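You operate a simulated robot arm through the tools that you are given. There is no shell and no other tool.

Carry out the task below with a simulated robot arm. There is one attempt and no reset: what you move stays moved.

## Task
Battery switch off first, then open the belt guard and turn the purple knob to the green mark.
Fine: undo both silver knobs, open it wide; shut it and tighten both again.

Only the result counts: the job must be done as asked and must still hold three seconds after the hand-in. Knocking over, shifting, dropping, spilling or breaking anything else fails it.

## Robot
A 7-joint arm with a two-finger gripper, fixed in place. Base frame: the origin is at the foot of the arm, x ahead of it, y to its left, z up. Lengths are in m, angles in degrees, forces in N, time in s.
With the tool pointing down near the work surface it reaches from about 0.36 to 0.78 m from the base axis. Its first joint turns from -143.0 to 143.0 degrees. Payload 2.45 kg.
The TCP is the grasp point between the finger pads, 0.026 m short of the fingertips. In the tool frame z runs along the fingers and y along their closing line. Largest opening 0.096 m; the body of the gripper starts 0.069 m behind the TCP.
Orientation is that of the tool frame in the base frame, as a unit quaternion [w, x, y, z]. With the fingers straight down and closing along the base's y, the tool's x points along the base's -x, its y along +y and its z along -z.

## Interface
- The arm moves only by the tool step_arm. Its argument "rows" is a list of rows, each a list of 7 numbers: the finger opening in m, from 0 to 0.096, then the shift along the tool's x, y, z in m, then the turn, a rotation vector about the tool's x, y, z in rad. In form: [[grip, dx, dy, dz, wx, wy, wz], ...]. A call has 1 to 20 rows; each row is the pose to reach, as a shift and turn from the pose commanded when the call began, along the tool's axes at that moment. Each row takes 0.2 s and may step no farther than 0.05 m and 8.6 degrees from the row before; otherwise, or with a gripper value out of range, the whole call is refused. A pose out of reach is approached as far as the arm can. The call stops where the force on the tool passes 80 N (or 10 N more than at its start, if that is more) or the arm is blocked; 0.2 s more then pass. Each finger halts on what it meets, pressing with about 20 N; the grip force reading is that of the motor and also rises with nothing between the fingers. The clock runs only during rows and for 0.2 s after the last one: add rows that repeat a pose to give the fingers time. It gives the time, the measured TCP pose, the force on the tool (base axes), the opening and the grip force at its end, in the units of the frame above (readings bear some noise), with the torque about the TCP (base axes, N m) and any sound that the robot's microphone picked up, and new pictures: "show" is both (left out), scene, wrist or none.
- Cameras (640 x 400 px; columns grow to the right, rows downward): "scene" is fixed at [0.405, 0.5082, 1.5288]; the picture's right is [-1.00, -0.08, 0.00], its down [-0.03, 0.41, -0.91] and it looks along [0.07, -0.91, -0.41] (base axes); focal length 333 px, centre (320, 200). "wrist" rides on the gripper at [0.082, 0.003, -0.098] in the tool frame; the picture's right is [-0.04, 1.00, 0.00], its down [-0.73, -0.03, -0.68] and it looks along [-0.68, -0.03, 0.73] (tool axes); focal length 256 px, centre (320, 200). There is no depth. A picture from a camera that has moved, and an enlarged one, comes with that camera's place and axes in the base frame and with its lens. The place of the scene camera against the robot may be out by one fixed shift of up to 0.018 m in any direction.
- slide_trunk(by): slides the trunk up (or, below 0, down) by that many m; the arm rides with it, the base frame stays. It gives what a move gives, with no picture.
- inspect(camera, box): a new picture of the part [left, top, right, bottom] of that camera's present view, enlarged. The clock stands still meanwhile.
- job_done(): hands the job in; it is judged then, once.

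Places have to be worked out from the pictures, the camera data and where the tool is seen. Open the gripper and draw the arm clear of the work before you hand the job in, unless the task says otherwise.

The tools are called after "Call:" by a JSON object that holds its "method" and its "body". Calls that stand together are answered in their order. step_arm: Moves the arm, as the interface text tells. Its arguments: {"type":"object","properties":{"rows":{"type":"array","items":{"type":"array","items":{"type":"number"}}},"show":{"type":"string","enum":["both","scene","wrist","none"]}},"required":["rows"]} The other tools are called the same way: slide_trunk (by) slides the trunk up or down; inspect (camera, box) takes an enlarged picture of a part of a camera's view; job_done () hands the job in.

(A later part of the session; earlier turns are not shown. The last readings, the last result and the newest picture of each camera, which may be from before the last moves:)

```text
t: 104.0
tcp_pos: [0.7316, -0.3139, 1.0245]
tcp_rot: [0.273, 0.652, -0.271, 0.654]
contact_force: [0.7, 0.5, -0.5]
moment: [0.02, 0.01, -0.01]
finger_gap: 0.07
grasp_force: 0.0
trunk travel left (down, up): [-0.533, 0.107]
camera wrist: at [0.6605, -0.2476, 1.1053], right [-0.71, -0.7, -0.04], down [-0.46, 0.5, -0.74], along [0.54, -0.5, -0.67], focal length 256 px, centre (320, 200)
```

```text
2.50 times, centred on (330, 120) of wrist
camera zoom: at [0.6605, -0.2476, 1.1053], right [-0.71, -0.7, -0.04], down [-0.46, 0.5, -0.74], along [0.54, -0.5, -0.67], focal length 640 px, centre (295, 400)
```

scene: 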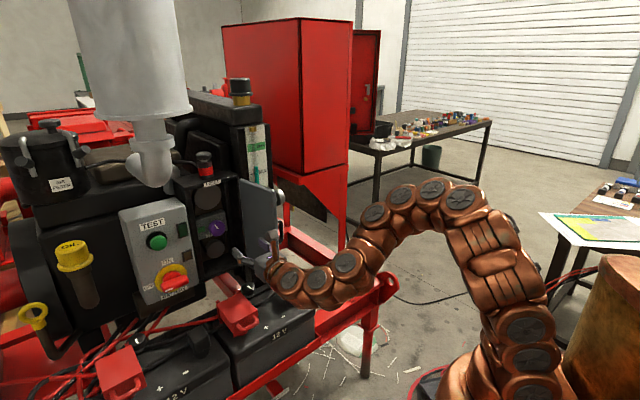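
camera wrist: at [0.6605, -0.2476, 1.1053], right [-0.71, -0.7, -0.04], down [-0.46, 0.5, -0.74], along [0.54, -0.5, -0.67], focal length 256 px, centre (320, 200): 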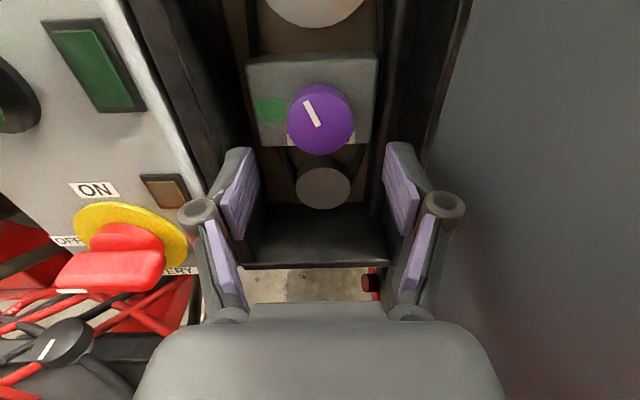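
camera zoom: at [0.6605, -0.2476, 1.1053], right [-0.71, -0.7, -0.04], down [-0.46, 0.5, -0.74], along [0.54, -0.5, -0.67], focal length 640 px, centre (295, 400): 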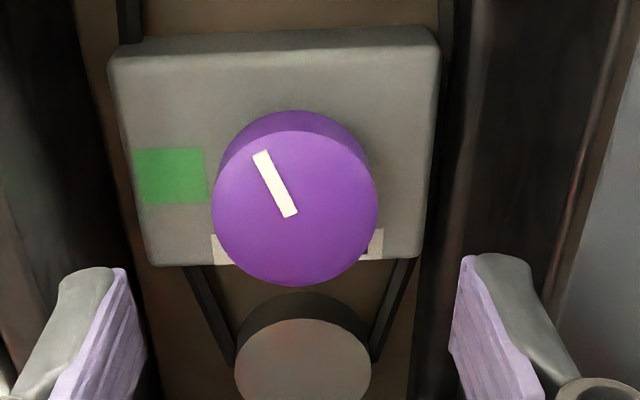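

The knob face is now about 7.3 cm ahead and centred. I advance to just short of the face level so the pads wrap the knob.

Call:
{"method": "step_arm", "body": {"rows": [[0.066, -0.002, -0.001, 0.025, 0, 0, 0], [0.066, -0.002, -0.001, 0.05, 0, 0, 0], [0.066, -0.002, -0.001, 0.066, 0, 0, 0]], "show": "wrist"}}

Call:
{"method": "inspect", "body": {"camera": "wrist", "box": [210, 60, 430, 240]}}

```text
t: 104.8
tcp_pos: [0.7802, -0.3588, 1.0237]
tcp_rot: [0.272, 0.652, -0.269, 0.655]
contact_force: [-0.4, 0.0, -0.3]
moment: [-0.01, -0.04, 0.03]
finger_gap: 0.0659
grasp_force: 0.0
trunk travel left (down, up): [-0.533, 0.107]
camera wrist: at [0.7079, -0.2913, 1.1046], right [-0.71, -0.71, -0.04], down [-0.46, 0.5, -0.74], along [0.54, -0.5, -0.68], focal length 256 px, centre (320, 200)
```

wrist: 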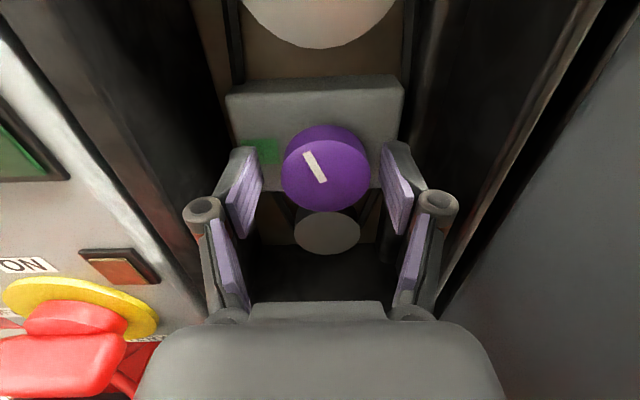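

```text
2.22 times, centred on (320, 150) of wrist
camera zoom: at [0.7079, -0.2913, 1.1046], right [-0.71, -0.71, -0.04], down [-0.46, 0.5, -0.74], along [0.54, -0.5, -0.68], focal length 569 px, centre (320, 311)
```

zoom: 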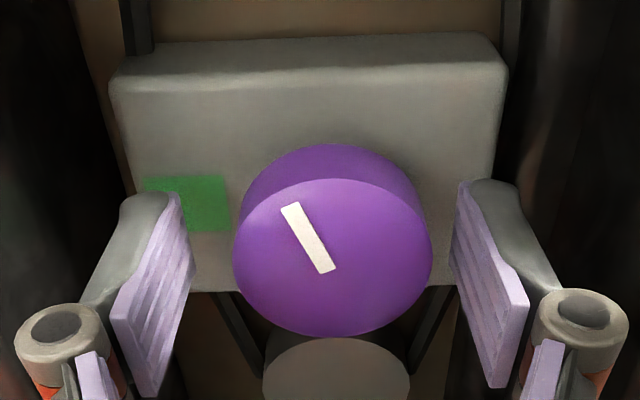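

The depth matches the earlier good grips, with the knob about 3 mm to the right. I correct that and close.

Call:
{"method": "step_arm", "body": {"rows": [[0.066, 0, 0.003, 0.001, 0, 0, 0], [0.0, 0, 0.003, 0.001, 0, 0, 0], [0.0, 0, 0.003, 0.001, 0, 0, 0], [0.0, 0, 0.003, 0.001, 0, 0, 0], [0.0, 0, 0.003, 0.001, 0, 0, 0], [0.0, 0, 0.003, 0.001, 0, 0, 0]], "show": "wrist"}}

```text
t: 106.2
tcp_pos: [0.7786, -0.3606, 1.0242]
tcp_rot: [0.272, 0.652, -0.269, 0.654]
contact_force: [0.8, 2.1, -0.7]
moment: [0.1, 0.08, 0.16]
finger_gap: 0.0474
grasp_force: 45.0
trunk travel left (down, up): [-0.533, 0.107]
camera wrist: at [0.7065, -0.2937, 1.104], right [-0.71, -0.71, -0.04], down [-0.46, 0.5, -0.74], along [0.54, -0.5, -0.68], focal length 256 px, centre (320, 200)
```

wrist: 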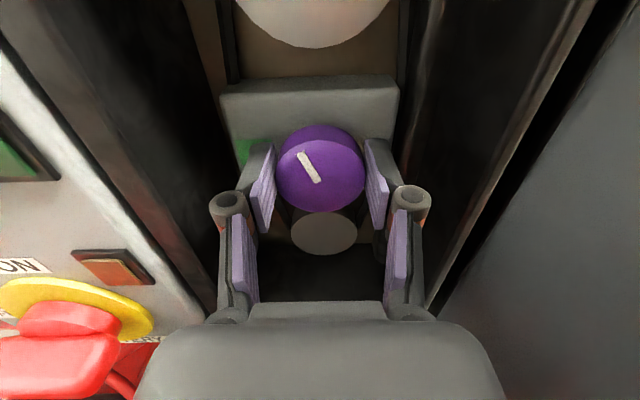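

Clean grip. I turn counter-clockwise 35° first and check that the mark follows.

Call:
{"method": "step_arm", "body": {"rows": [[0.0, 0, 0, 0, 0, 0, -0.125], [0.0, 0, 0, 0, 0, 0, -0.25], [0.0, 0, 0, 0, 0, 0, -0.375], [0.0, 0, 0, 0, 0, 0, -0.5], [0.0, 0, 0, 0, 0, 0, -0.61]], "show": "both"}}

```text
t: 107.4
tcp_pos: [0.7795, -0.3594, 1.0231]
tcp_rot: [0.458, 0.703, -0.06, 0.541]
contact_force: [13.1, 3.8, -5.8]
moment: [-0.55, -0.66, 0.76]
finger_gap: 0.0474
grasp_force: 44.8
trunk travel left (down, up): [-0.533, 0.107]
camera wrist: at [0.7413, -0.259, 1.0904], right [-0.59, -0.59, 0.54], down [-0.76, 0.2, -0.62], along [0.26, -0.78, -0.57], focal length 256 px, centre (320, 200)
```

scene: 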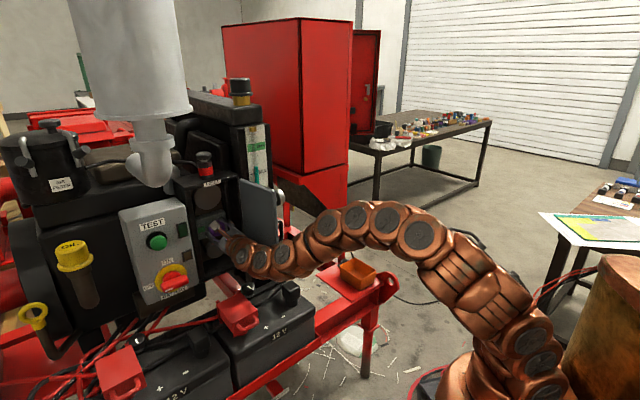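
wrist: 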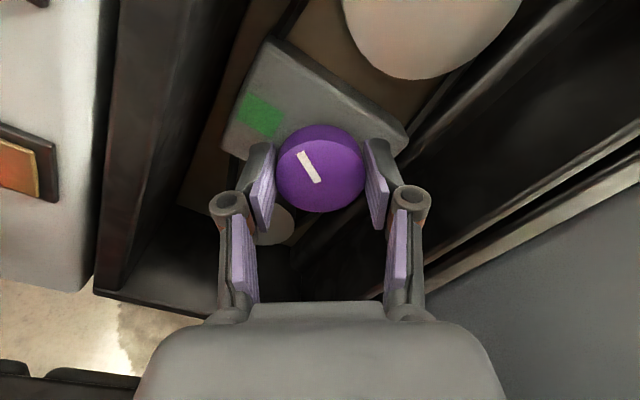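

The mark is following the gripper. I turn the remaining 34° or so to reach the green mark.

Call:
{"method": "step_arm", "body": {"rows": [[0.0, 0, 0, 0, 0, 0, -0.125], [0.0, 0, 0, 0, 0, 0, -0.25], [0.0, 0, 0, 0, 0, 0, -0.375], [0.0, 0, 0, 0, 0, 0, -0.5], [0.0, 0, 0, 0, 0, 0, -0.59]], "show": "wrist"}}

Call:
{"method": "inspect", "body": {"camera": "wrist", "box": [210, 60, 430, 240]}}

Call:
{"method": "inspect", "body": {"camera": "scene", "box": [180, 200, 270, 260]}}

```text
t: 108.6
tcp_pos: [0.7799, -0.3589, 1.0216]
tcp_rot: [0.594, 0.691, 0.149, 0.385]
contact_force: [20.7, 14.7, -13.3]
moment: [-0.01, -0.19, 1.29]
finger_gap: 0.0474
grasp_force: 44.7
trunk travel left (down, up): [-0.533, 0.107]
camera wrist: at [0.7631, -0.2373, 1.0526], right [-0.28, -0.28, 0.92], down [-0.96, 0.0, -0.29], along [0.08, -0.96, -0.27], focal length 256 px, centre (320, 200)
```

wrist: 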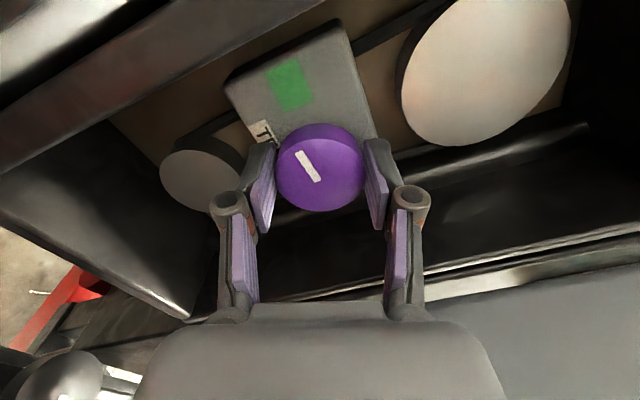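

```text
2.22 times, centred on (320, 150) of wrist
camera zoom: at [0.7631, -0.2373, 1.0526], right [-0.28, -0.28, 0.92], down [-0.96, 0.0, -0.29], along [0.08, -0.96, -0.27], focal length 569 px, centre (320, 311)
```

zoom: 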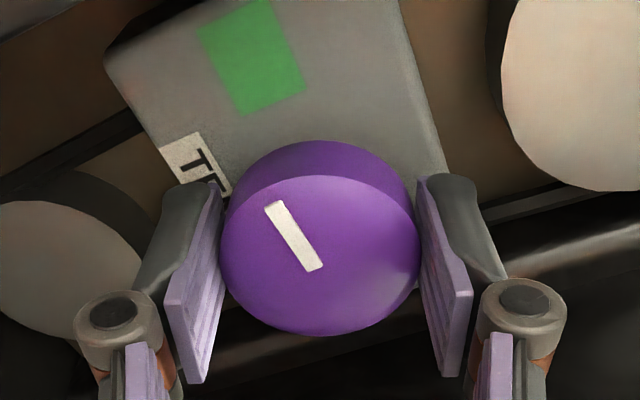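

```text
6.67 times, centred on (225, 230) of scene
camera zoom: at [0.405, 0.5082, 1.5288], right [-1.0, -0.08, 0.0], down [-0.03, 0.41, -0.91], along [0.07, -0.91, -0.41], focal length 2218 px, centre (953, 0)
```

zoom: 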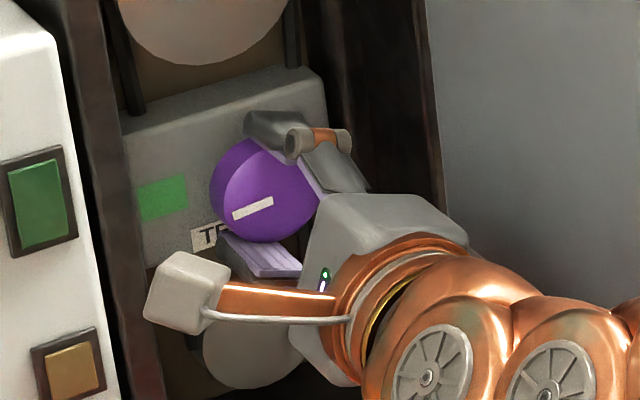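

The mark looks parallel to the plate's horizontal and points at the green patch. I release, back off and take a straight view to verify.

Call:
{"method": "step_arm", "body": {"rows": [[0.066, 0, 0, 0, 0, 0, 0], [0.066, 0, 0, 0, 0, 0, 0], [0.066, 0, 0, 0, 0, 0, 0], [0.066, 0, 0, -0.04, 0, 0, 0], [0.066, 0, 0, -0.08, 0, 0, 0]], "show": "none"}}

Call:
{"method": "step_arm", "body": {"rows": [[0.066, 0, 0, -0.01, 0, 0, 0.13], [0.066, 0, 0, -0.02, 0, 0, 0.26], [0.066, 0, 0, -0.03, 0, 0, 0.39], [0.066, 0, 0, -0.04, 0, 0, 0.52], [0.066, 0, 0, -0.05, 0, 0, 0.65], [0.066, 0, 0, -0.06, 0, 0, 0.78], [0.066, 0, 0, -0.07, 0, 0, 0.91], [0.066, 0, 0, -0.08, 0, 0, 1.04], [0.066, 0, 0, -0.08, 0, 0, 1.19]], "show": "both"}}

Call:
{"method": "inspect", "body": {"camera": "wrist", "box": [240, 20, 400, 130]}}

Call:
{"method": "inspect", "body": {"camera": "scene", "box": [180, 190, 270, 260]}}

```text
t: 109.8
tcp_pos: [0.7223, -0.3049, 1.0235]
tcp_rot: [0.595, 0.69, 0.145, 0.386]
contact_force: [0.0, 0.1, 0.1]
moment: [0.01, -0.03, -0.02]
finger_gap: 0.0659
grasp_force: 0.1
trunk travel left (down, up): [-0.533, 0.107]
```

```text
t: 111.8
tcp_pos: [0.665, -0.247, 1.0228]
tcp_rot: [0.275, 0.653, -0.267, 0.653]
contact_force: [-0.5, 0.0, 0.2]
moment: [-0.02, -0.02, 0.02]
finger_gap: 0.0663
grasp_force: 0.1
trunk travel left (down, up): [-0.533, 0.107]
camera wrist: at [0.5931, -0.1796, 1.1034], right [-0.71, -0.71, -0.03], down [-0.46, 0.49, -0.74], along [0.53, -0.51, -0.68], focal length 256 px, centre (320, 200)
```

scene: 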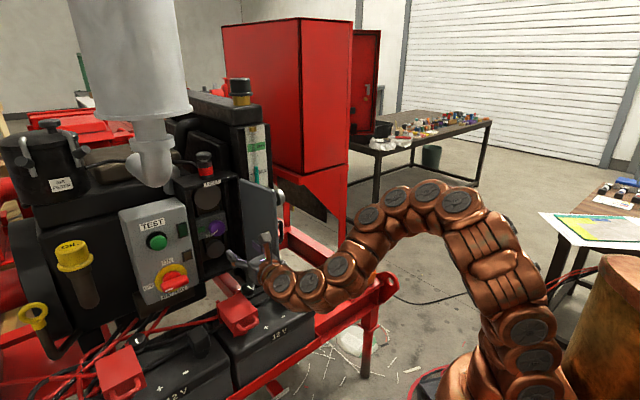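
wrist: 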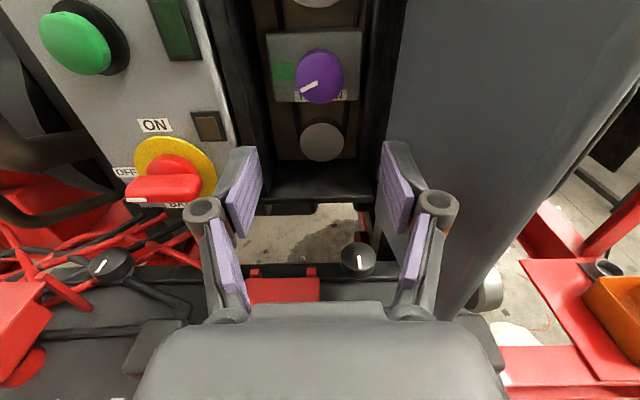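

```text
3.64 times, centred on (320, 75) of wrist
camera zoom: at [0.5931, -0.1796, 1.1034], right [-0.71, -0.71, -0.03], down [-0.46, 0.49, -0.74], along [0.53, -0.51, -0.68], focal length 931 px, centre (320, 654)
```

zoom: 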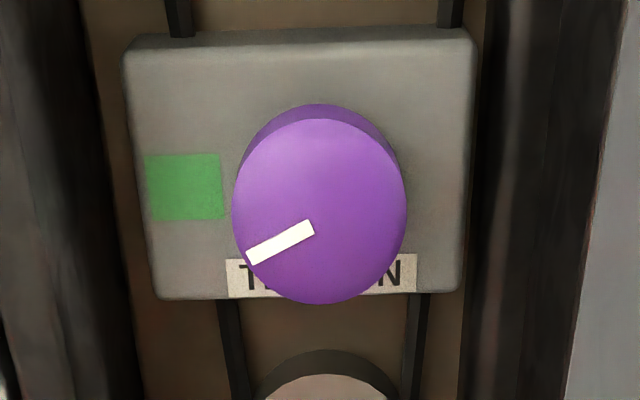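

```text
5.71 times, centred on (225, 225) of scene
camera zoom: at [0.405, 0.5082, 1.5288], right [-1.0, -0.08, 0.0], down [-0.03, 0.41, -0.91], along [0.07, -0.91, -0.41], focal length 1901 px, centre (863, 57)
```

zoom: 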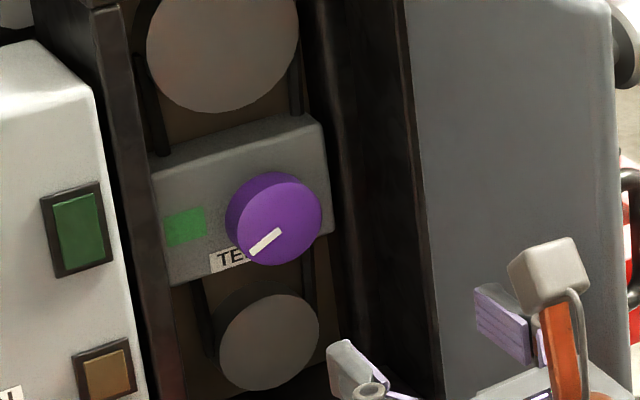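

The mark ended about 25° past the green patch: stored side force dragged the knob when the fingers opened. I go back in better centred (about 3 mm lower), turn it 25° clockwise, and this time null the side force before releasing.

Call:
{"method": "step_arm", "body": {"rows": [[0.066, -0.001, 0.001, 0.03, 0, 0, -0.1], [0.066, -0.0014, 0.0009, 0.07, 0, 0, -0.2], [0.066, -0.0014, 0.0009, 0.11, 0, 0, -0.2], [0.066, -0.0014, 0.0009, 0.14, 0, 0, -0.2], [0.066, -0.0014, 0.0009, 0.158, 0, 0, -0.2]], "show": "wrist"}}

Call:
{"method": "inspect", "body": {"camera": "wrist", "box": [210, 60, 430, 240]}}

```text
t: 113.0
tcp_pos: [0.7743, -0.3592, 1.022]
tcp_rot: [0.339, 0.677, -0.199, 0.622]
contact_force: [0.5, -0.4, 0.0]
moment: [0.04, 0.01, 0.05]
finger_gap: 0.0661
grasp_force: 0.0
trunk travel left (down, up): [-0.533, 0.107]
camera wrist: at [0.7146, -0.2803, 1.1022], right [-0.7, -0.69, 0.17], down [-0.57, 0.39, -0.73], along [0.44, -0.6, -0.67], focal length 256 px, centre (320, 200)
```

wrist: 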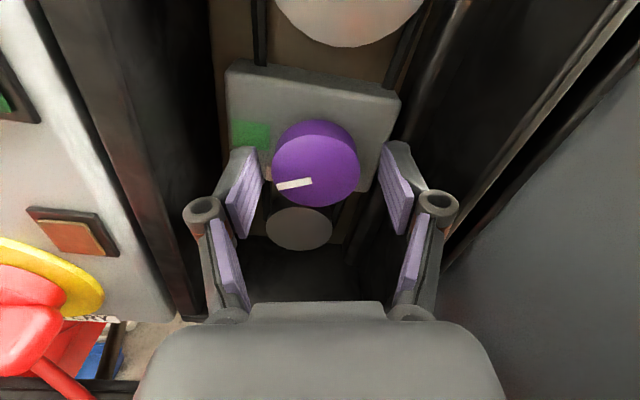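

```text
2.22 times, centred on (320, 150) of wrist
camera zoom: at [0.7146, -0.2803, 1.1022], right [-0.7, -0.69, 0.17], down [-0.57, 0.39, -0.73], along [0.44, -0.6, -0.67], focal length 569 px, centre (320, 311)
```

zoom: 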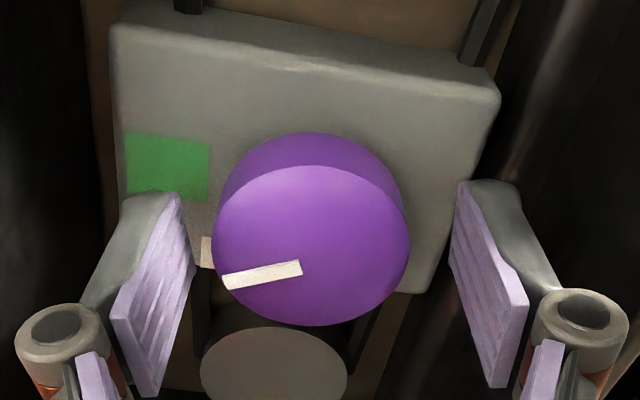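

The knob is about 2 mm to the left and 3 mm deeper than ideal. I correct that and close.

Call:
{"method": "step_arm", "body": {"rows": [[0.066, 0, -0.002, 0.003, 0, 0, 0], [0.0, 0, -0.002, 0.003, 0, 0, 0], [0.0, 0, -0.002, 0.003, 0, 0, 0], [0.0, 0, -0.002, 0.003, 0, 0, 0], [0.0, 0, -0.002, 0.003, 0, 0, 0]], "show": "none"}}

Call:
{"method": "step_arm", "body": {"rows": [[0.0, 0, 0, 0, 0, 0, 0.11], [0.0, 0, 0, 0, 0, 0, 0.22], [0.0, 0, 0, 0, 0, 0, 0.33], [0.0, 0, 0, 0, 0, 0, 0.43]], "show": "wrist"}}

Call:
{"method": "inspect", "body": {"camera": "wrist", "box": [210, 60, 430, 240]}}

Call:
{"method": "inspect", "body": {"camera": "scene", "box": [180, 190, 270, 260]}}

```text
t: 114.2
tcp_pos: [0.7781, -0.3597, 1.0219]
tcp_rot: [0.339, 0.677, -0.199, 0.623]
contact_force: [-0.7, -0.2, 0.5]
moment: [0.07, 0.09, 0.12]
finger_gap: 0.0474
grasp_force: 44.7
trunk travel left (down, up): [-0.533, 0.107]
```

```text
t: 115.2
tcp_pos: [0.7775, -0.3619, 1.022]
tcp_rot: [0.198, 0.618, -0.34, 0.68]
contact_force: [-25.0, 14.0, -5.2]
moment: [0.4, 0.4, -0.21]
finger_gap: 0.0474
grasp_force: 45.0
trunk travel left (down, up): [-0.533, 0.107]
camera wrist: at [0.6932, -0.3061, 1.0998], right [-0.68, -0.68, -0.26], down [-0.34, 0.61, -0.71], along [0.64, -0.4, -0.65], focal length 256 px, centre (320, 200)
```

wrist: 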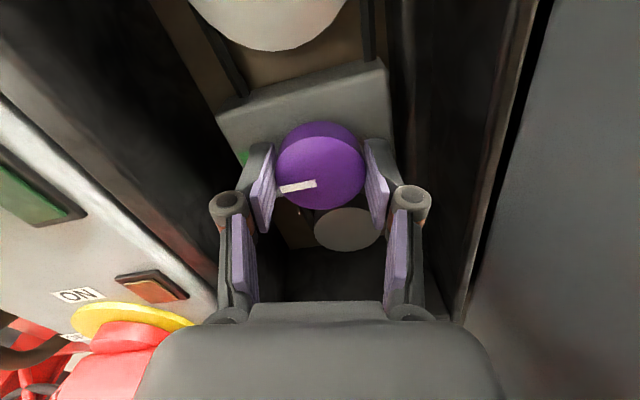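

```text
2.22 times, centred on (320, 150) of wrist
camera zoom: at [0.6932, -0.3061, 1.0998], right [-0.68, -0.68, -0.26], down [-0.34, 0.61, -0.71], along [0.64, -0.4, -0.65], focal length 569 px, centre (320, 311)
```

zoom: 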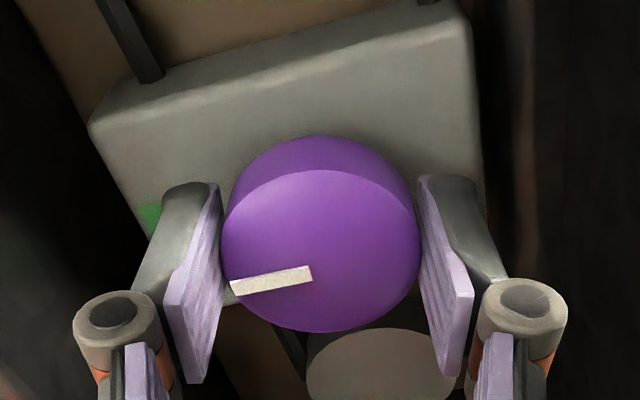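

```text
5.71 times, centred on (225, 225) of scene
camera zoom: at [0.405, 0.5082, 1.5288], right [-1.0, -0.08, 0.0], down [-0.03, 0.41, -0.91], along [0.07, -0.91, -0.41], focal length 1901 px, centre (863, 57)
```

zoom: 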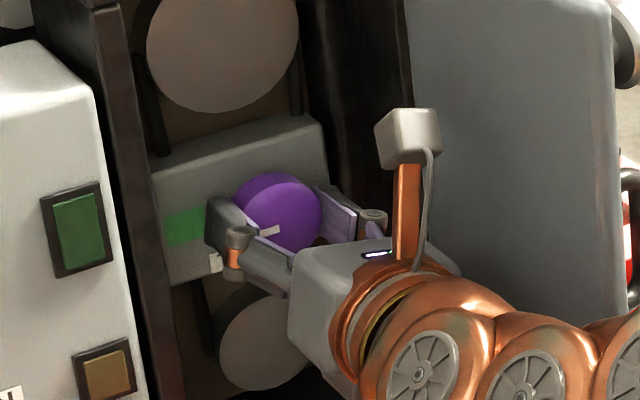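

The mark is now within about 4° of pointing at the green patch. I null the residual forces (back 4 mm, slight shifts) with a 2-3° trim while still gripping.

Call:
{"method": "step_arm", "body": {"rows": [[0.0, -0.001, 0.001, -0.004, 0, 0, -0.05], [0.0, -0.001, 0.001, -0.004, 0, 0, -0.05]], "show": "none"}}

Call:
{"method": "inspect", "body": {"camera": "wrist", "box": [210, 60, 430, 240]}}

Call:
{"method": "inspect", "body": {"camera": "scene", "box": [195, 205, 245, 245]}}

```text
t: 115.8
tcp_pos: [0.7765, -0.3605, 1.0212]
tcp_rot: [0.217, 0.626, -0.323, 0.676]
contact_force: [37.1, -21.5, 12.5]
moment: [-0.25, -0.2, 0.17]
finger_gap: 0.0479
grasp_force: 44.6
trunk travel left (down, up): [-0.533, 0.107]
```

```text
2.22 times, centred on (320, 150) of wrist
camera zoom: at [0.6954, -0.3021, 1.1001], right [-0.69, -0.69, -0.2], down [-0.37, 0.58, -0.72], along [0.62, -0.43, -0.66], focal length 569 px, centre (320, 311)
```

zoom: 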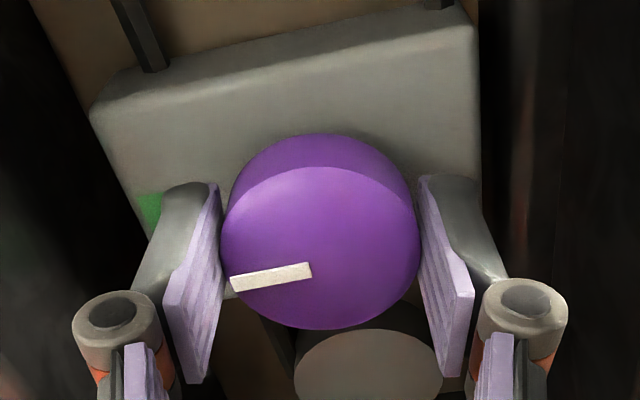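

```text
10.00 times, centred on (220, 225) of scene
camera zoom: at [0.405, 0.5082, 1.5288], right [-1.0, -0.08, 0.0], down [-0.03, 0.41, -0.91], along [0.07, -0.91, -0.41], focal length 3326 px, centre (1320, -50)
```

zoom: 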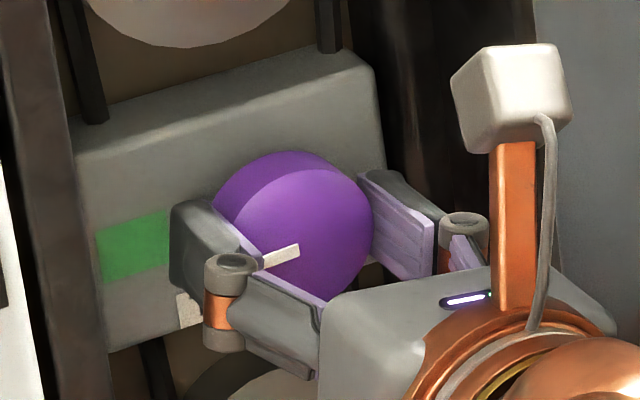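

The mark is within about 2° of horizontal, but the force has overshot the other way. I trim fractions of a millimetre to null it before releasing.

Call:
{"method": "step_arm", "body": {"rows": [[0.0, 0.0006, -0.0005, 0.0024, 0, 0, 0], [0.0, 0.0006, -0.0005, 0.0024, 0, 0, 0]], "show": "none"}}

```text
t: 116.4
tcp_pos: [0.7763, -0.3601, 1.0215]
tcp_rot: [0.216, 0.626, -0.324, 0.676]
contact_force: [1.8, -2.7, 14.5]
moment: [-0.13, -0.11, -0.31]
finger_gap: 0.0474
grasp_force: 44.8
trunk travel left (down, up): [-0.533, 0.107]
```

Only about 14 N of vertical force remains; I trim 1 mm upward.

Call:
{"method": "step_arm", "body": {"rows": [[0.0, 0.001, 0.0002, 0, 0, 0, 0], [0.0, 0.001, 0.0002, 0, 0, 0, 0]], "show": "none"}}

```text
t: 117.0
tcp_pos: [0.7762, -0.3599, 1.0213]
tcp_rot: [0.216, 0.627, -0.324, 0.675]
contact_force: [-4.2, -0.5, 6.8]
moment: [-0.52, -0.54, -0.1]
finger_gap: 0.0473
grasp_force: 44.7
trunk travel left (down, up): [-0.533, 0.107]
```

Residual force is small now. I open the fingers in place and check the mark before retreating.

Call:
{"method": "step_arm", "body": {"rows": [[0.056, 0.0005, 0, 0, 0, 0, 0], [0.056, 0.0005, 0, 0, 0, 0, 0], [0.066, 0.0005, 0, 0, 0, 0, 0]], "show": "none"}}

Call:
{"method": "inspect", "body": {"camera": "wrist", "box": [210, 60, 430, 240]}}

```text
t: 117.8
tcp_pos: [0.7777, -0.3605, 1.0219]
tcp_rot: [0.215, 0.627, -0.324, 0.675]
contact_force: [0.7, 0.4, 0.4]
moment: [0.01, 0.03, 0.01]
finger_gap: 0.066
grasp_force: 0.1
trunk travel left (down, up): [-0.533, 0.107]
```

```text
2.22 times, centred on (320, 150) of wrist
camera zoom: at [0.6957, -0.3026, 1.101], right [-0.69, -0.69, -0.21], down [-0.37, 0.58, -0.72], along [0.62, -0.42, -0.66], focal length 569 px, centre (320, 311)
```

zoom: 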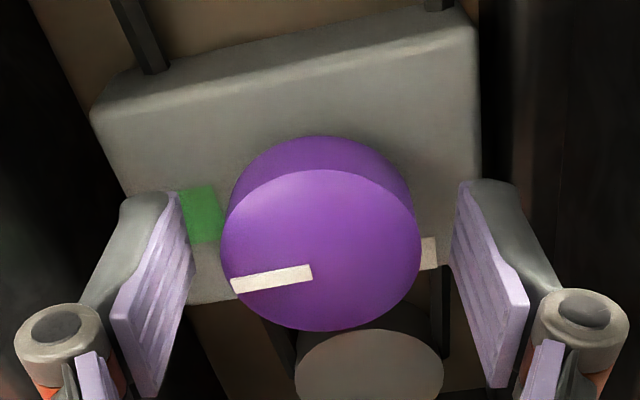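

The mark held on release. Its raised shape causes parallax, and allowing for that I estimate it is about 5° below the green centre. I back off and pitch up for a truly head-on view to measure it.

Call:
{"method": "step_arm", "body": {"rows": [[0.066, 0, 0, -0.04, 0, 0, 0], [0.066, 0, 0, -0.08, 0, 0, 0], [0.066, 0, 0, -0.12, 0, 0, -0.1], [0.066, 0, 0, -0.15, 0, 0, -0.2]], "show": "none"}}

Call:
{"method": "step_arm", "body": {"rows": [[0.066, -0.015, 0, -0.005, 0, 0.12, 0], [0.066, -0.03, 0, -0.01, 0, 0.24, 0], [0.066, -0.044, 0, -0.018, 0, 0.35, 0]], "show": "wrist"}}

Call:
{"method": "inspect", "body": {"camera": "wrist", "box": [240, 30, 400, 140]}}

```text
t: 118.8
tcp_pos: [0.6728, -0.2534, 1.022]
tcp_rot: [0.282, 0.656, -0.259, 0.651]
contact_force: [-0.1, 0.1, -0.9]
moment: [0.0, 0.0, -0.02]
finger_gap: 0.0663
grasp_force: 0.0
trunk travel left (down, up): [-0.533, 0.107]
```

```text
t: 119.6
tcp_pos: [0.6571, -0.2434, 0.9777]
tcp_rot: [0.324, 0.532, -0.207, 0.755]
contact_force: [0.2, -0.9, 0.7]
moment: [0.04, 0.06, 0.02]
finger_gap: 0.0661
grasp_force: 0.0
trunk travel left (down, up): [-0.533, 0.107]
camera wrist: at [0.5714, -0.1596, 1.0202], right [-0.7, -0.72, 0.0], down [-0.27, 0.27, -0.92], along [0.66, -0.64, -0.38], focal length 256 px, centre (320, 200)
```

wrist: 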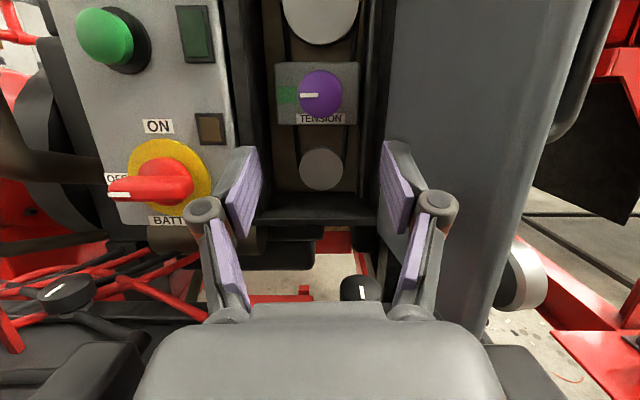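

```text
3.64 times, centred on (320, 85) of wrist
camera zoom: at [0.5714, -0.1596, 1.0202], right [-0.7, -0.72, 0.0], down [-0.27, 0.27, -0.92], along [0.66, -0.64, -0.38], focal length 931 px, centre (320, 618)
```

zoom: 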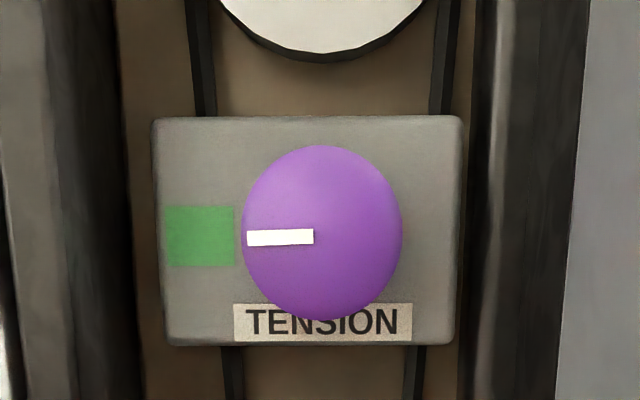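

Head-on, the mark is within about 2° of horizontal and points straight at the centre of the green patch. Now I'll shut the guard: first I level the tool and back out in front of the open door with the fingers closed.

Call:
{"method": "step_arm", "body": {"rows": [[0.03, 0.0033, 0, -0.0253, 0, -0.117, 0], [0.0, 0.0067, 0, -0.0507, 0, -0.234, 0], [0.0, 0.01, 0, -0.076, 0, -0.35, 0], [0.0, 0.01, 0, -0.076, 0, -0.35, 0]], "show": "both"}}

```text
t: 120.6
tcp_pos: [0.6049, -0.1892, 0.9599]
tcp_rot: [0.282, 0.656, -0.258, 0.651]
contact_force: [-1.4, -2.3, -0.3]
moment: [0.0, 0.02, 0.03]
finger_gap: 0.0
grasp_force: 19.8
out of reach, approached as far as the arm can: row 2
trunk travel left (down, up): [-0.533, 0.107]
camera wrist: at [0.5353, -0.1208, 1.0408], right [-0.71, -0.71, -0.01], down [-0.47, 0.48, -0.74], along [0.53, -0.52, -0.68], focal length 256 px, centre (320, 200)
```

scene: 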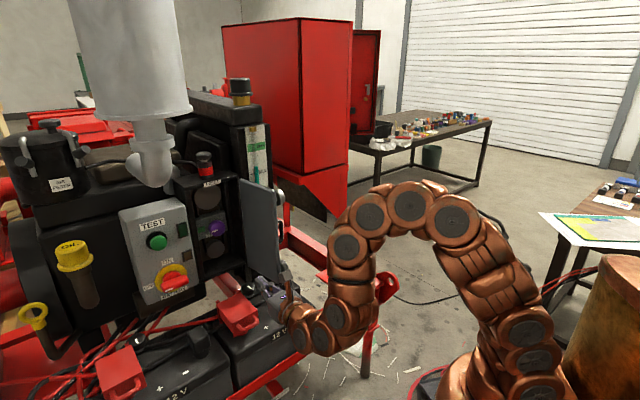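
wrist: 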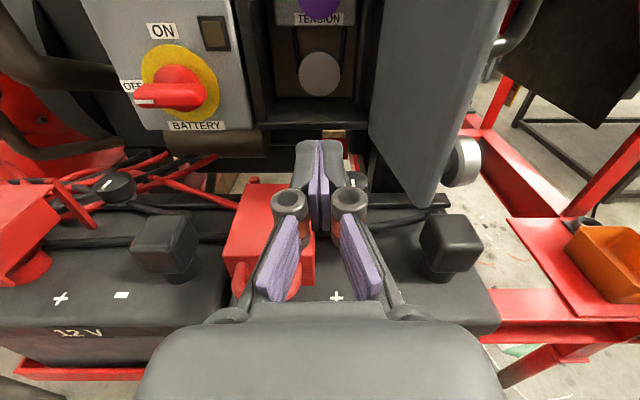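

The open door's free edge is ahead-right at about Y -0.206, N 0.623. I slide right in front of it, staying about 3 cm clear.

Call:
{"method": "step_arm", "body": {"rows": [[0.0, 0, 0.04, 0, 0, 0, 0], [0.0, 0, 0.08, 0, 0, 0, 0], [0.0, 0, 0.12, 0, 0, 0, 0]], "show": "wrist"}}

```text
t: 121.4
tcp_pos: [0.5918, -0.2775, 0.9629]
tcp_rot: [0.281, 0.657, -0.257, 0.65]
contact_force: [3.0, 28.7, -1.0]
moment: [0.35, -0.01, 0.31]
finger_gap: 0.0001
grasp_force: 19.8
out of reach, approached as far as the arm can: row 1, 2, 3
trunk travel left (down, up): [-0.533, 0.107]
camera wrist: at [0.5226, -0.2096, 1.0445], right [-0.7, -0.71, -0.01], down [-0.48, 0.48, -0.74], along [0.53, -0.52, -0.68], focal length 256 px, centre (320, 200)
```

wrist: 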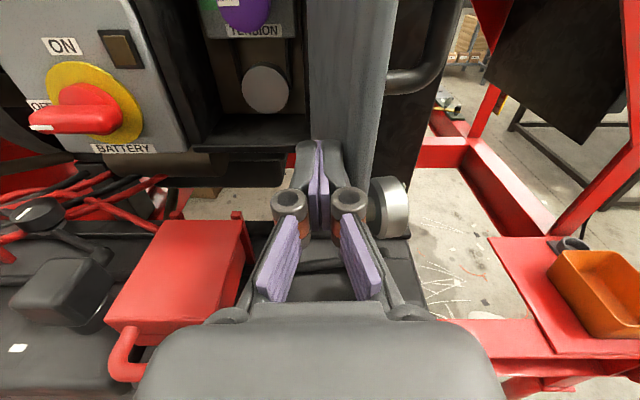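

The arm cannot fold that close with a level tool, and it drifted onto the door's free edge (about 29 N). I go back left, and pitch the nose down 35°, which brings the wrist up and improves close reach.

Call:
{"method": "step_arm", "body": {"rows": [[0.0, 0, 0.08, 0, 0, 0, 0], [0.0, 0, 0.04, 0, 0, 0, 0], [0.0, 0, 0.0, 0, 0, 0, 0]], "show": "none"}}

```text
refused: row 1 steps farther than a row can; nothing moved
```

The rows are relative to the last commanded pose, so I use negative shifts to return left.

Call:
{"method": "step_arm", "body": {"rows": [[0.0, 0, -0.04, 0, 0, 0, 0], [0.0, 0, -0.08, 0, 0, 0, 0], [0.0, 0, -0.12, 0, 0, 0, 0]], "show": "none"}}

```text
t: 122.2
tcp_pos: [0.6757, -0.2005, 0.9597]
tcp_rot: [0.282, 0.655, -0.261, 0.65]
contact_force: [-1.0, -0.7, 0.8]
moment: [0.0, 0.05, 0.03]
finger_gap: 0.0
grasp_force: 20.0
trunk travel left (down, up): [-0.533, 0.107]
```

Now at Y -0.327, N 0.624 and free of contact. I pitch nose-down 34° while rising 4 cm and backing slightly.

Call:
{"method": "step_arm", "body": {"rows": [[0.0, 0.01, 0, -0.009, 0, -0.12, 0], [0.02, 0.02, 0, -0.018, 0, -0.24, 0], [0.05, 0.03, 0, -0.027, 0, -0.36, 0], [0.08, 0.04, 0, -0.036, 0, -0.48, 0], [0.096, 0.04, 0, -0.045, 0, -0.6, 0]], "show": "both"}}

```text
t: 123.4
tcp_pos: [0.6427, -0.1665, 0.9985]
tcp_rot: [0.192, 0.82, -0.332, 0.426]
contact_force: [0.3, -0.8, -0.5]
moment: [-0.01, -0.03, 0.02]
finger_gap: 0.081
grasp_force: 0.1
trunk travel left (down, up): [-0.533, 0.107]
camera wrist: at [0.6181, -0.1419, 1.1214], right [-0.72, -0.69, 0.0], down [-0.67, 0.7, -0.22], along [0.16, -0.16, -0.97], focal length 256 px, centre (320, 200)
```

scene: 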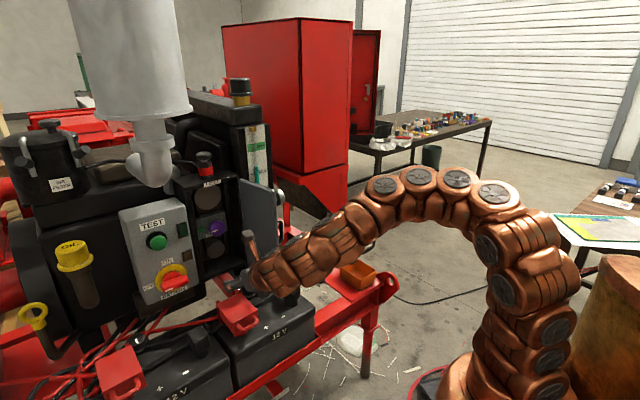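
wrist: 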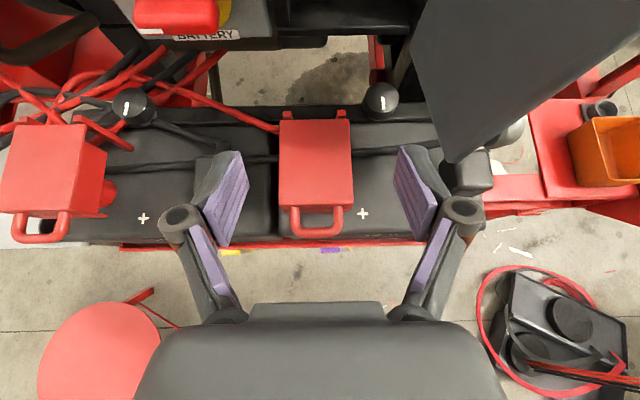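

Now the tool has a good posture. I slide right at N≈0.577 with the fingers open wide, so they will straddle the door's free edge (inner face at Y≈-0.20).

Call:
{"method": "step_arm", "body": {"rows": [[0.096, 0, 0.045, 0, 0, 0, 0], [0.096, 0, 0.09, 0, 0, 0, 0]], "show": "wrist"}}

```text
t: 124.0
tcp_pos: [0.5772, -0.2288, 1.0025]
tcp_rot: [0.193, 0.819, -0.331, 0.427]
contact_force: [0.3, 0.6, 1.1]
moment: [-0.06, 0.02, -0.03]
finger_gap: 0.0959
grasp_force: 0.1
trunk travel left (down, up): [-0.533, 0.107]
camera wrist: at [0.5537, -0.2041, 1.1253], right [-0.72, -0.69, 0.0], down [-0.67, 0.7, -0.23], along [0.16, -0.17, -0.97], focal length 256 px, centre (320, 200)
```

wrist: 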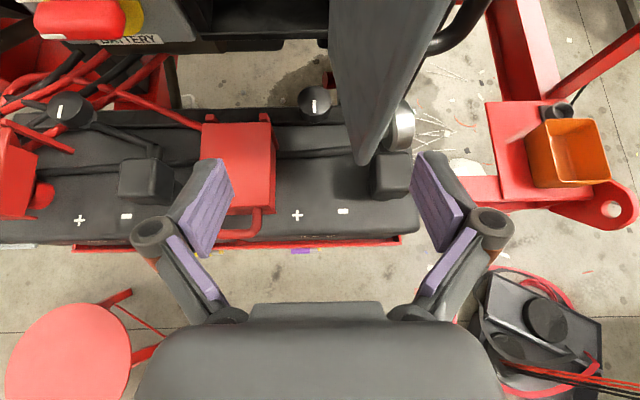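

Reach is fine here. I centre on the door edge and move straight in about 5 cm so the fingers straddle it.

Call:
{"method": "step_arm", "body": {"rows": [[0.096, 0, 0.044, 0, 0, 0, 0], [0.096, 0.0113, 0.044, 0.0165, 0, 0, 0], [0.096, 0.0226, 0.044, 0.033, 0, 0, 0], [0.096, 0.0282, 0.044, 0.0413, 0, 0, 0]], "show": "both"}}

```text
t: 125.0
tcp_pos: [0.5827, -0.2966, 1.0035]
tcp_rot: [0.193, 0.819, -0.331, 0.427]
contact_force: [0.6, 0.5, 0.1]
moment: [-0.02, 0.0, -0.02]
finger_gap: 0.0959
grasp_force: 0.1
trunk travel left (down, up): [-0.533, 0.107]
camera wrist: at [0.5575, -0.2716, 1.1261], right [-0.72, -0.69, 0.0], down [-0.67, 0.71, -0.23], along [0.16, -0.16, -0.97], focal length 256 px, centre (320, 200)
```

scene: 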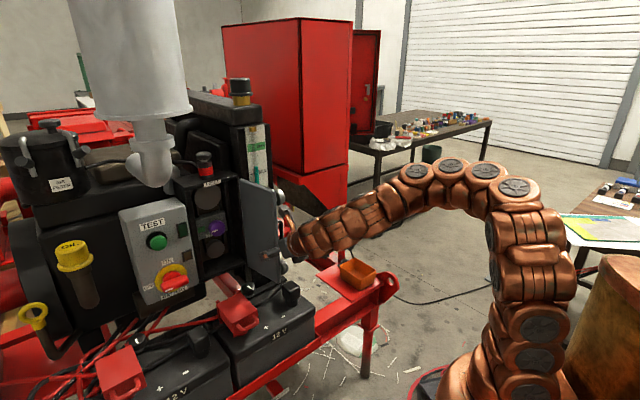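
wrist: 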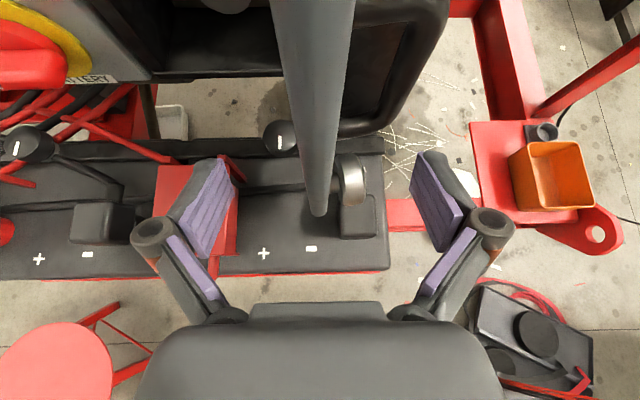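

The door edge is between the fingers. I drag left along the closing arc so the right finger swings the door shut.

Call:
{"method": "step_arm", "body": {"rows": [[0.08, 0, -0.03, 0, 0, 0, 0], [0.07, 0.0017, -0.06, 0.0025, 0, 0, 0], [0.07, 0.0045, -0.09, 0.0066, 0, 0, 0], [0.07, 0.0102, -0.115, 0.0149, 0, 0, 0]], "show": "both"}}

```text
t: 126.0
tcp_pos: [0.6789, -0.2321, 1.0013]
tcp_rot: [0.195, 0.818, -0.331, 0.429]
contact_force: [-0.8, 2.3, 1.5]
moment: [-0.03, 0.02, 0.01]
finger_gap: 0.0736
grasp_force: 0.1
trunk travel left (down, up): [-0.533, 0.107]
camera wrist: at [0.6532, -0.2057, 1.1238], right [-0.73, -0.69, 0.0], down [-0.67, 0.71, -0.23], along [0.16, -0.17, -0.97], focal length 256 px, centre (320, 200)
```

scene: 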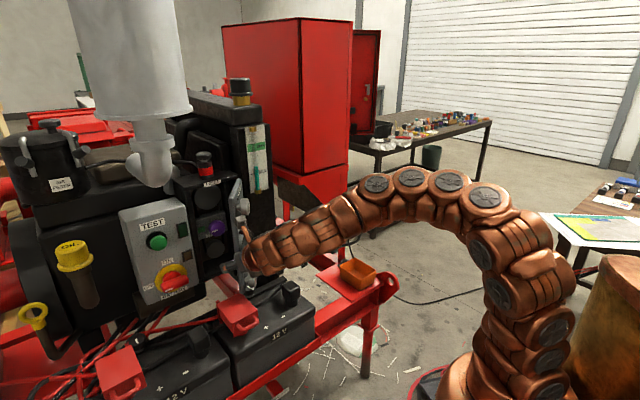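
wrist: 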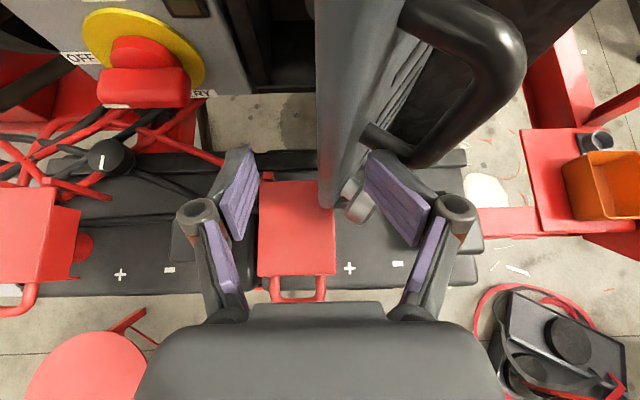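

The door is following, now around 60-65°. I continue along the arc.

Call:
{"method": "step_arm", "body": {"rows": [[0.07, 0.0068, -0.02, 0.0099, 0, 0, 0], [0.07, 0.0152, -0.04, 0.0223, 0, 0, 0], [0.07, 0.0254, -0.06, 0.0372, 0, 0, 0]], "show": "both"}}

```text
t: 126.8
tcp_pos: [0.7521, -0.2198, 0.9973]
tcp_rot: [0.192, 0.819, -0.331, 0.427]
contact_force: [0.8, 1.5, -1.1]
moment: [0.08, -0.01, 0.02]
finger_gap: 0.0698
grasp_force: 0.1
trunk travel left (down, up): [-0.533, 0.107]
camera wrist: at [0.7278, -0.1951, 1.1201], right [-0.72, -0.69, 0.0], down [-0.67, 0.7, -0.23], along [0.16, -0.16, -0.97], focal length 256 px, centre (320, 200)
```

scene: 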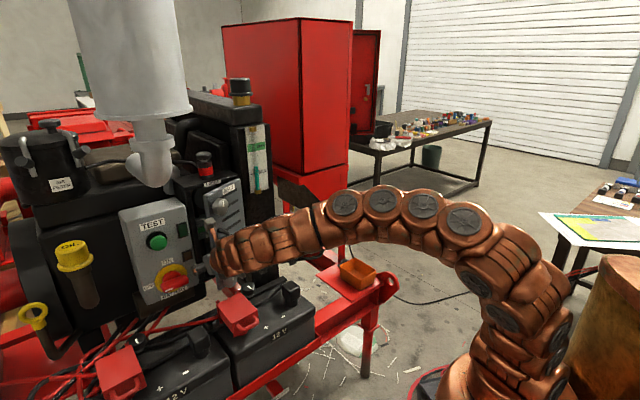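
wrist: 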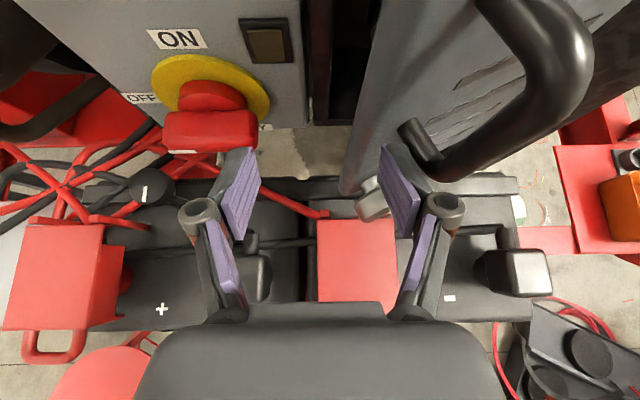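

The door is about 40° open now. I back off, close the fingers, shift right, and then push it shut from the front.

Call:
{"method": "step_arm", "body": {"rows": [[0.07, -0.0169, 0, -0.0248, 0, 0, 0], [0.04, -0.0338, 0, -0.0496, 0, 0, 0], [0.0, -0.0395, 0.03, -0.0578, 0, 0, 0], [0.0, -0.0395, 0.06, -0.0578, 0, 0, 0], [0.0, -0.0395, 0.082, -0.0578, 0, 0, 0], [0.0, -0.0395, 0.082, -0.0578, 0, 0, 0]], "show": "both"}}

```text
t: 128.2
tcp_pos: [0.6427, -0.228, 1.0004]
tcp_rot: [0.193, 0.818, -0.331, 0.428]
contact_force: [0.1, 0.6, 0.2]
moment: [0.0, 0.02, 0.0]
finger_gap: 0.0
grasp_force: 19.9
trunk travel left (down, up): [-0.533, 0.107]
camera wrist: at [0.6173, -0.2026, 1.1231], right [-0.72, -0.69, 0.0], down [-0.67, 0.71, -0.23], along [0.16, -0.16, -0.97], focal length 256 px, centre (320, 200)
```

scene: 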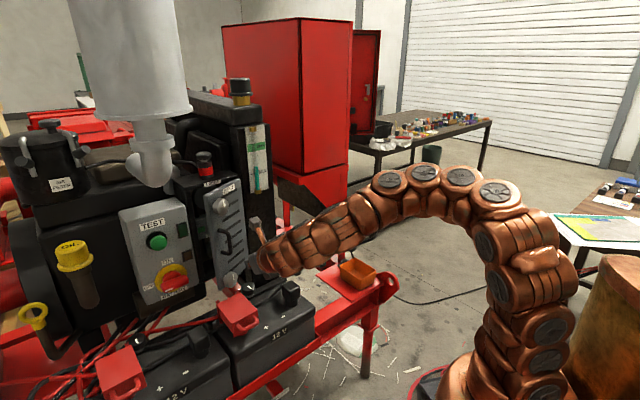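
wrist: 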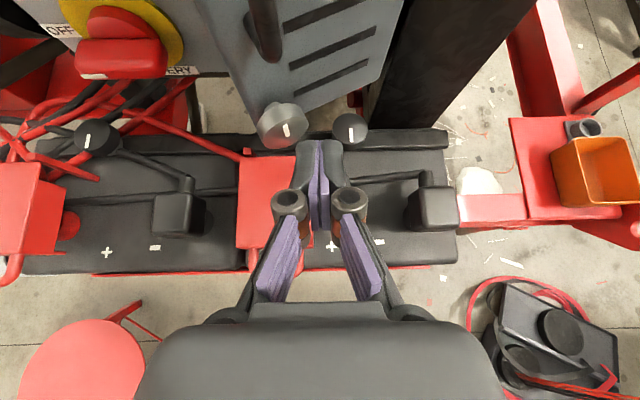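

The handle is left of the fingers, with plain door ahead. I push forward in small steps.

Call:
{"method": "step_arm", "body": {"rows": [[0.0, 0.0169, 0, 0.0248, 0, 0, 0], [0.0, 0.0338, 0, 0.0496, 0, 0, 0], [0.0, 0.0508, 0, 0.0743, 0, 0, 0], [0.0, 0.062, 0, 0.0909, 0, 0, 0]], "show": "both"}}

```text
t: 129.2
tcp_pos: [0.7198, -0.3039, 1.0014]
tcp_rot: [0.193, 0.818, -0.332, 0.428]
contact_force: [0.0, -0.2, -0.1]
moment: [0.0, 0.02, 0.0]
finger_gap: 0.0001
grasp_force: 19.6
trunk travel left (down, up): [-0.533, 0.107]
camera wrist: at [0.6966, -0.2786, 1.1236], right [-0.72, -0.69, 0.0], down [-0.67, 0.7, -0.23], along [0.16, -0.16, -0.97], focal length 256 px, centre (320, 200)
```

scene: 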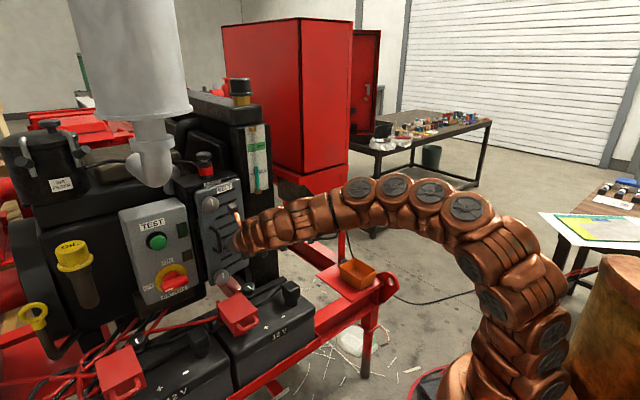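
wrist: 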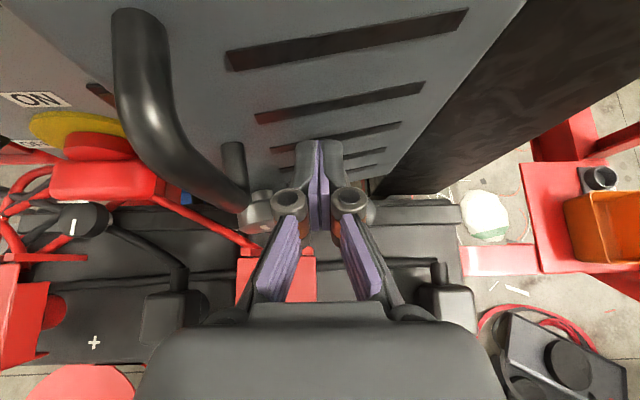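

The door is nearly shut. I push the last few centimetres gently.

Call:
{"method": "step_arm", "body": {"rows": [[0.0, 0.0085, 0, 0.0124, 0, 0, 0], [0.0, 0.0141, 0, 0.0207, 0, 0, 0], [0.0, 0.018, 0, 0.0264, 0, 0, 0]], "show": "both"}}

Call:
{"method": "inspect", "body": {"camera": "scene", "box": [170, 150, 290, 300]}}

```text
t: 129.9
tcp_pos: [0.7348, -0.3174, 1.0026]
tcp_rot: [0.192, 0.819, -0.335, 0.424]
contact_force: [-65.5, 39.6, 17.2]
moment: [-0.26, 0.06, -0.43]
finger_gap: 0.0059
grasp_force: 28.9
trunk travel left (down, up): [-0.533, 0.107]
stopped in row 3: the force on the tool passed its limit at 95 N (the readings are from after the stop); the commanded pose is now the measured one
camera wrist: at [0.7104, -0.2938, 1.1242], right [-0.73, -0.69, 0.0], down [-0.67, 0.71, -0.22], along [0.15, -0.16, -0.98], focal length 256 px, centre (320, 200)
```

scene: 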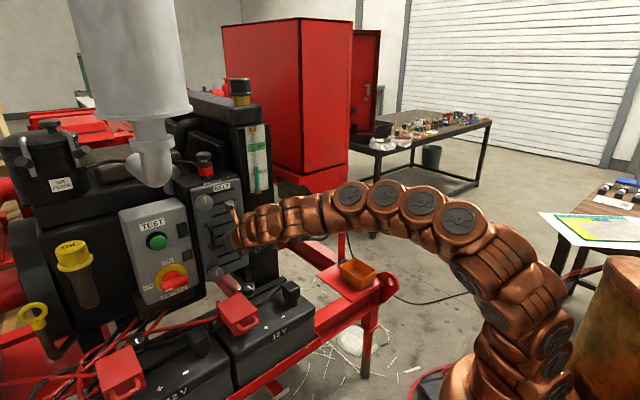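
wrist: 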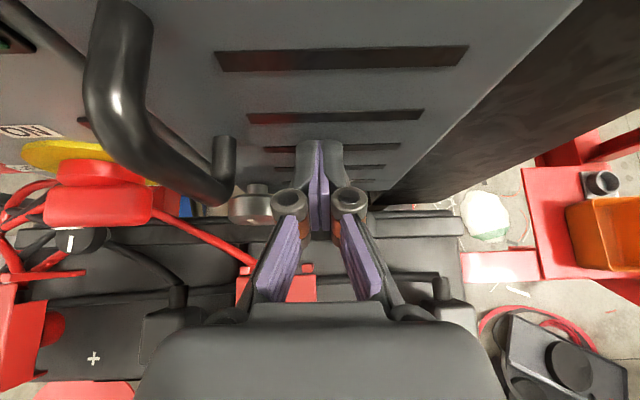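

```text
2.67 times, centred on (230, 225) of scene
camera zoom: at [0.405, 0.5082, 1.5288], right [-1.0, -0.08, 0.0], down [-0.03, 0.41, -0.91], along [0.07, -0.91, -0.41], focal length 887 px, centre (560, 133)
```

zoom: 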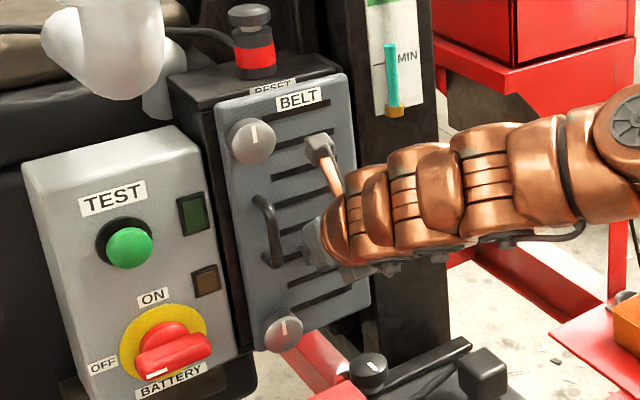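

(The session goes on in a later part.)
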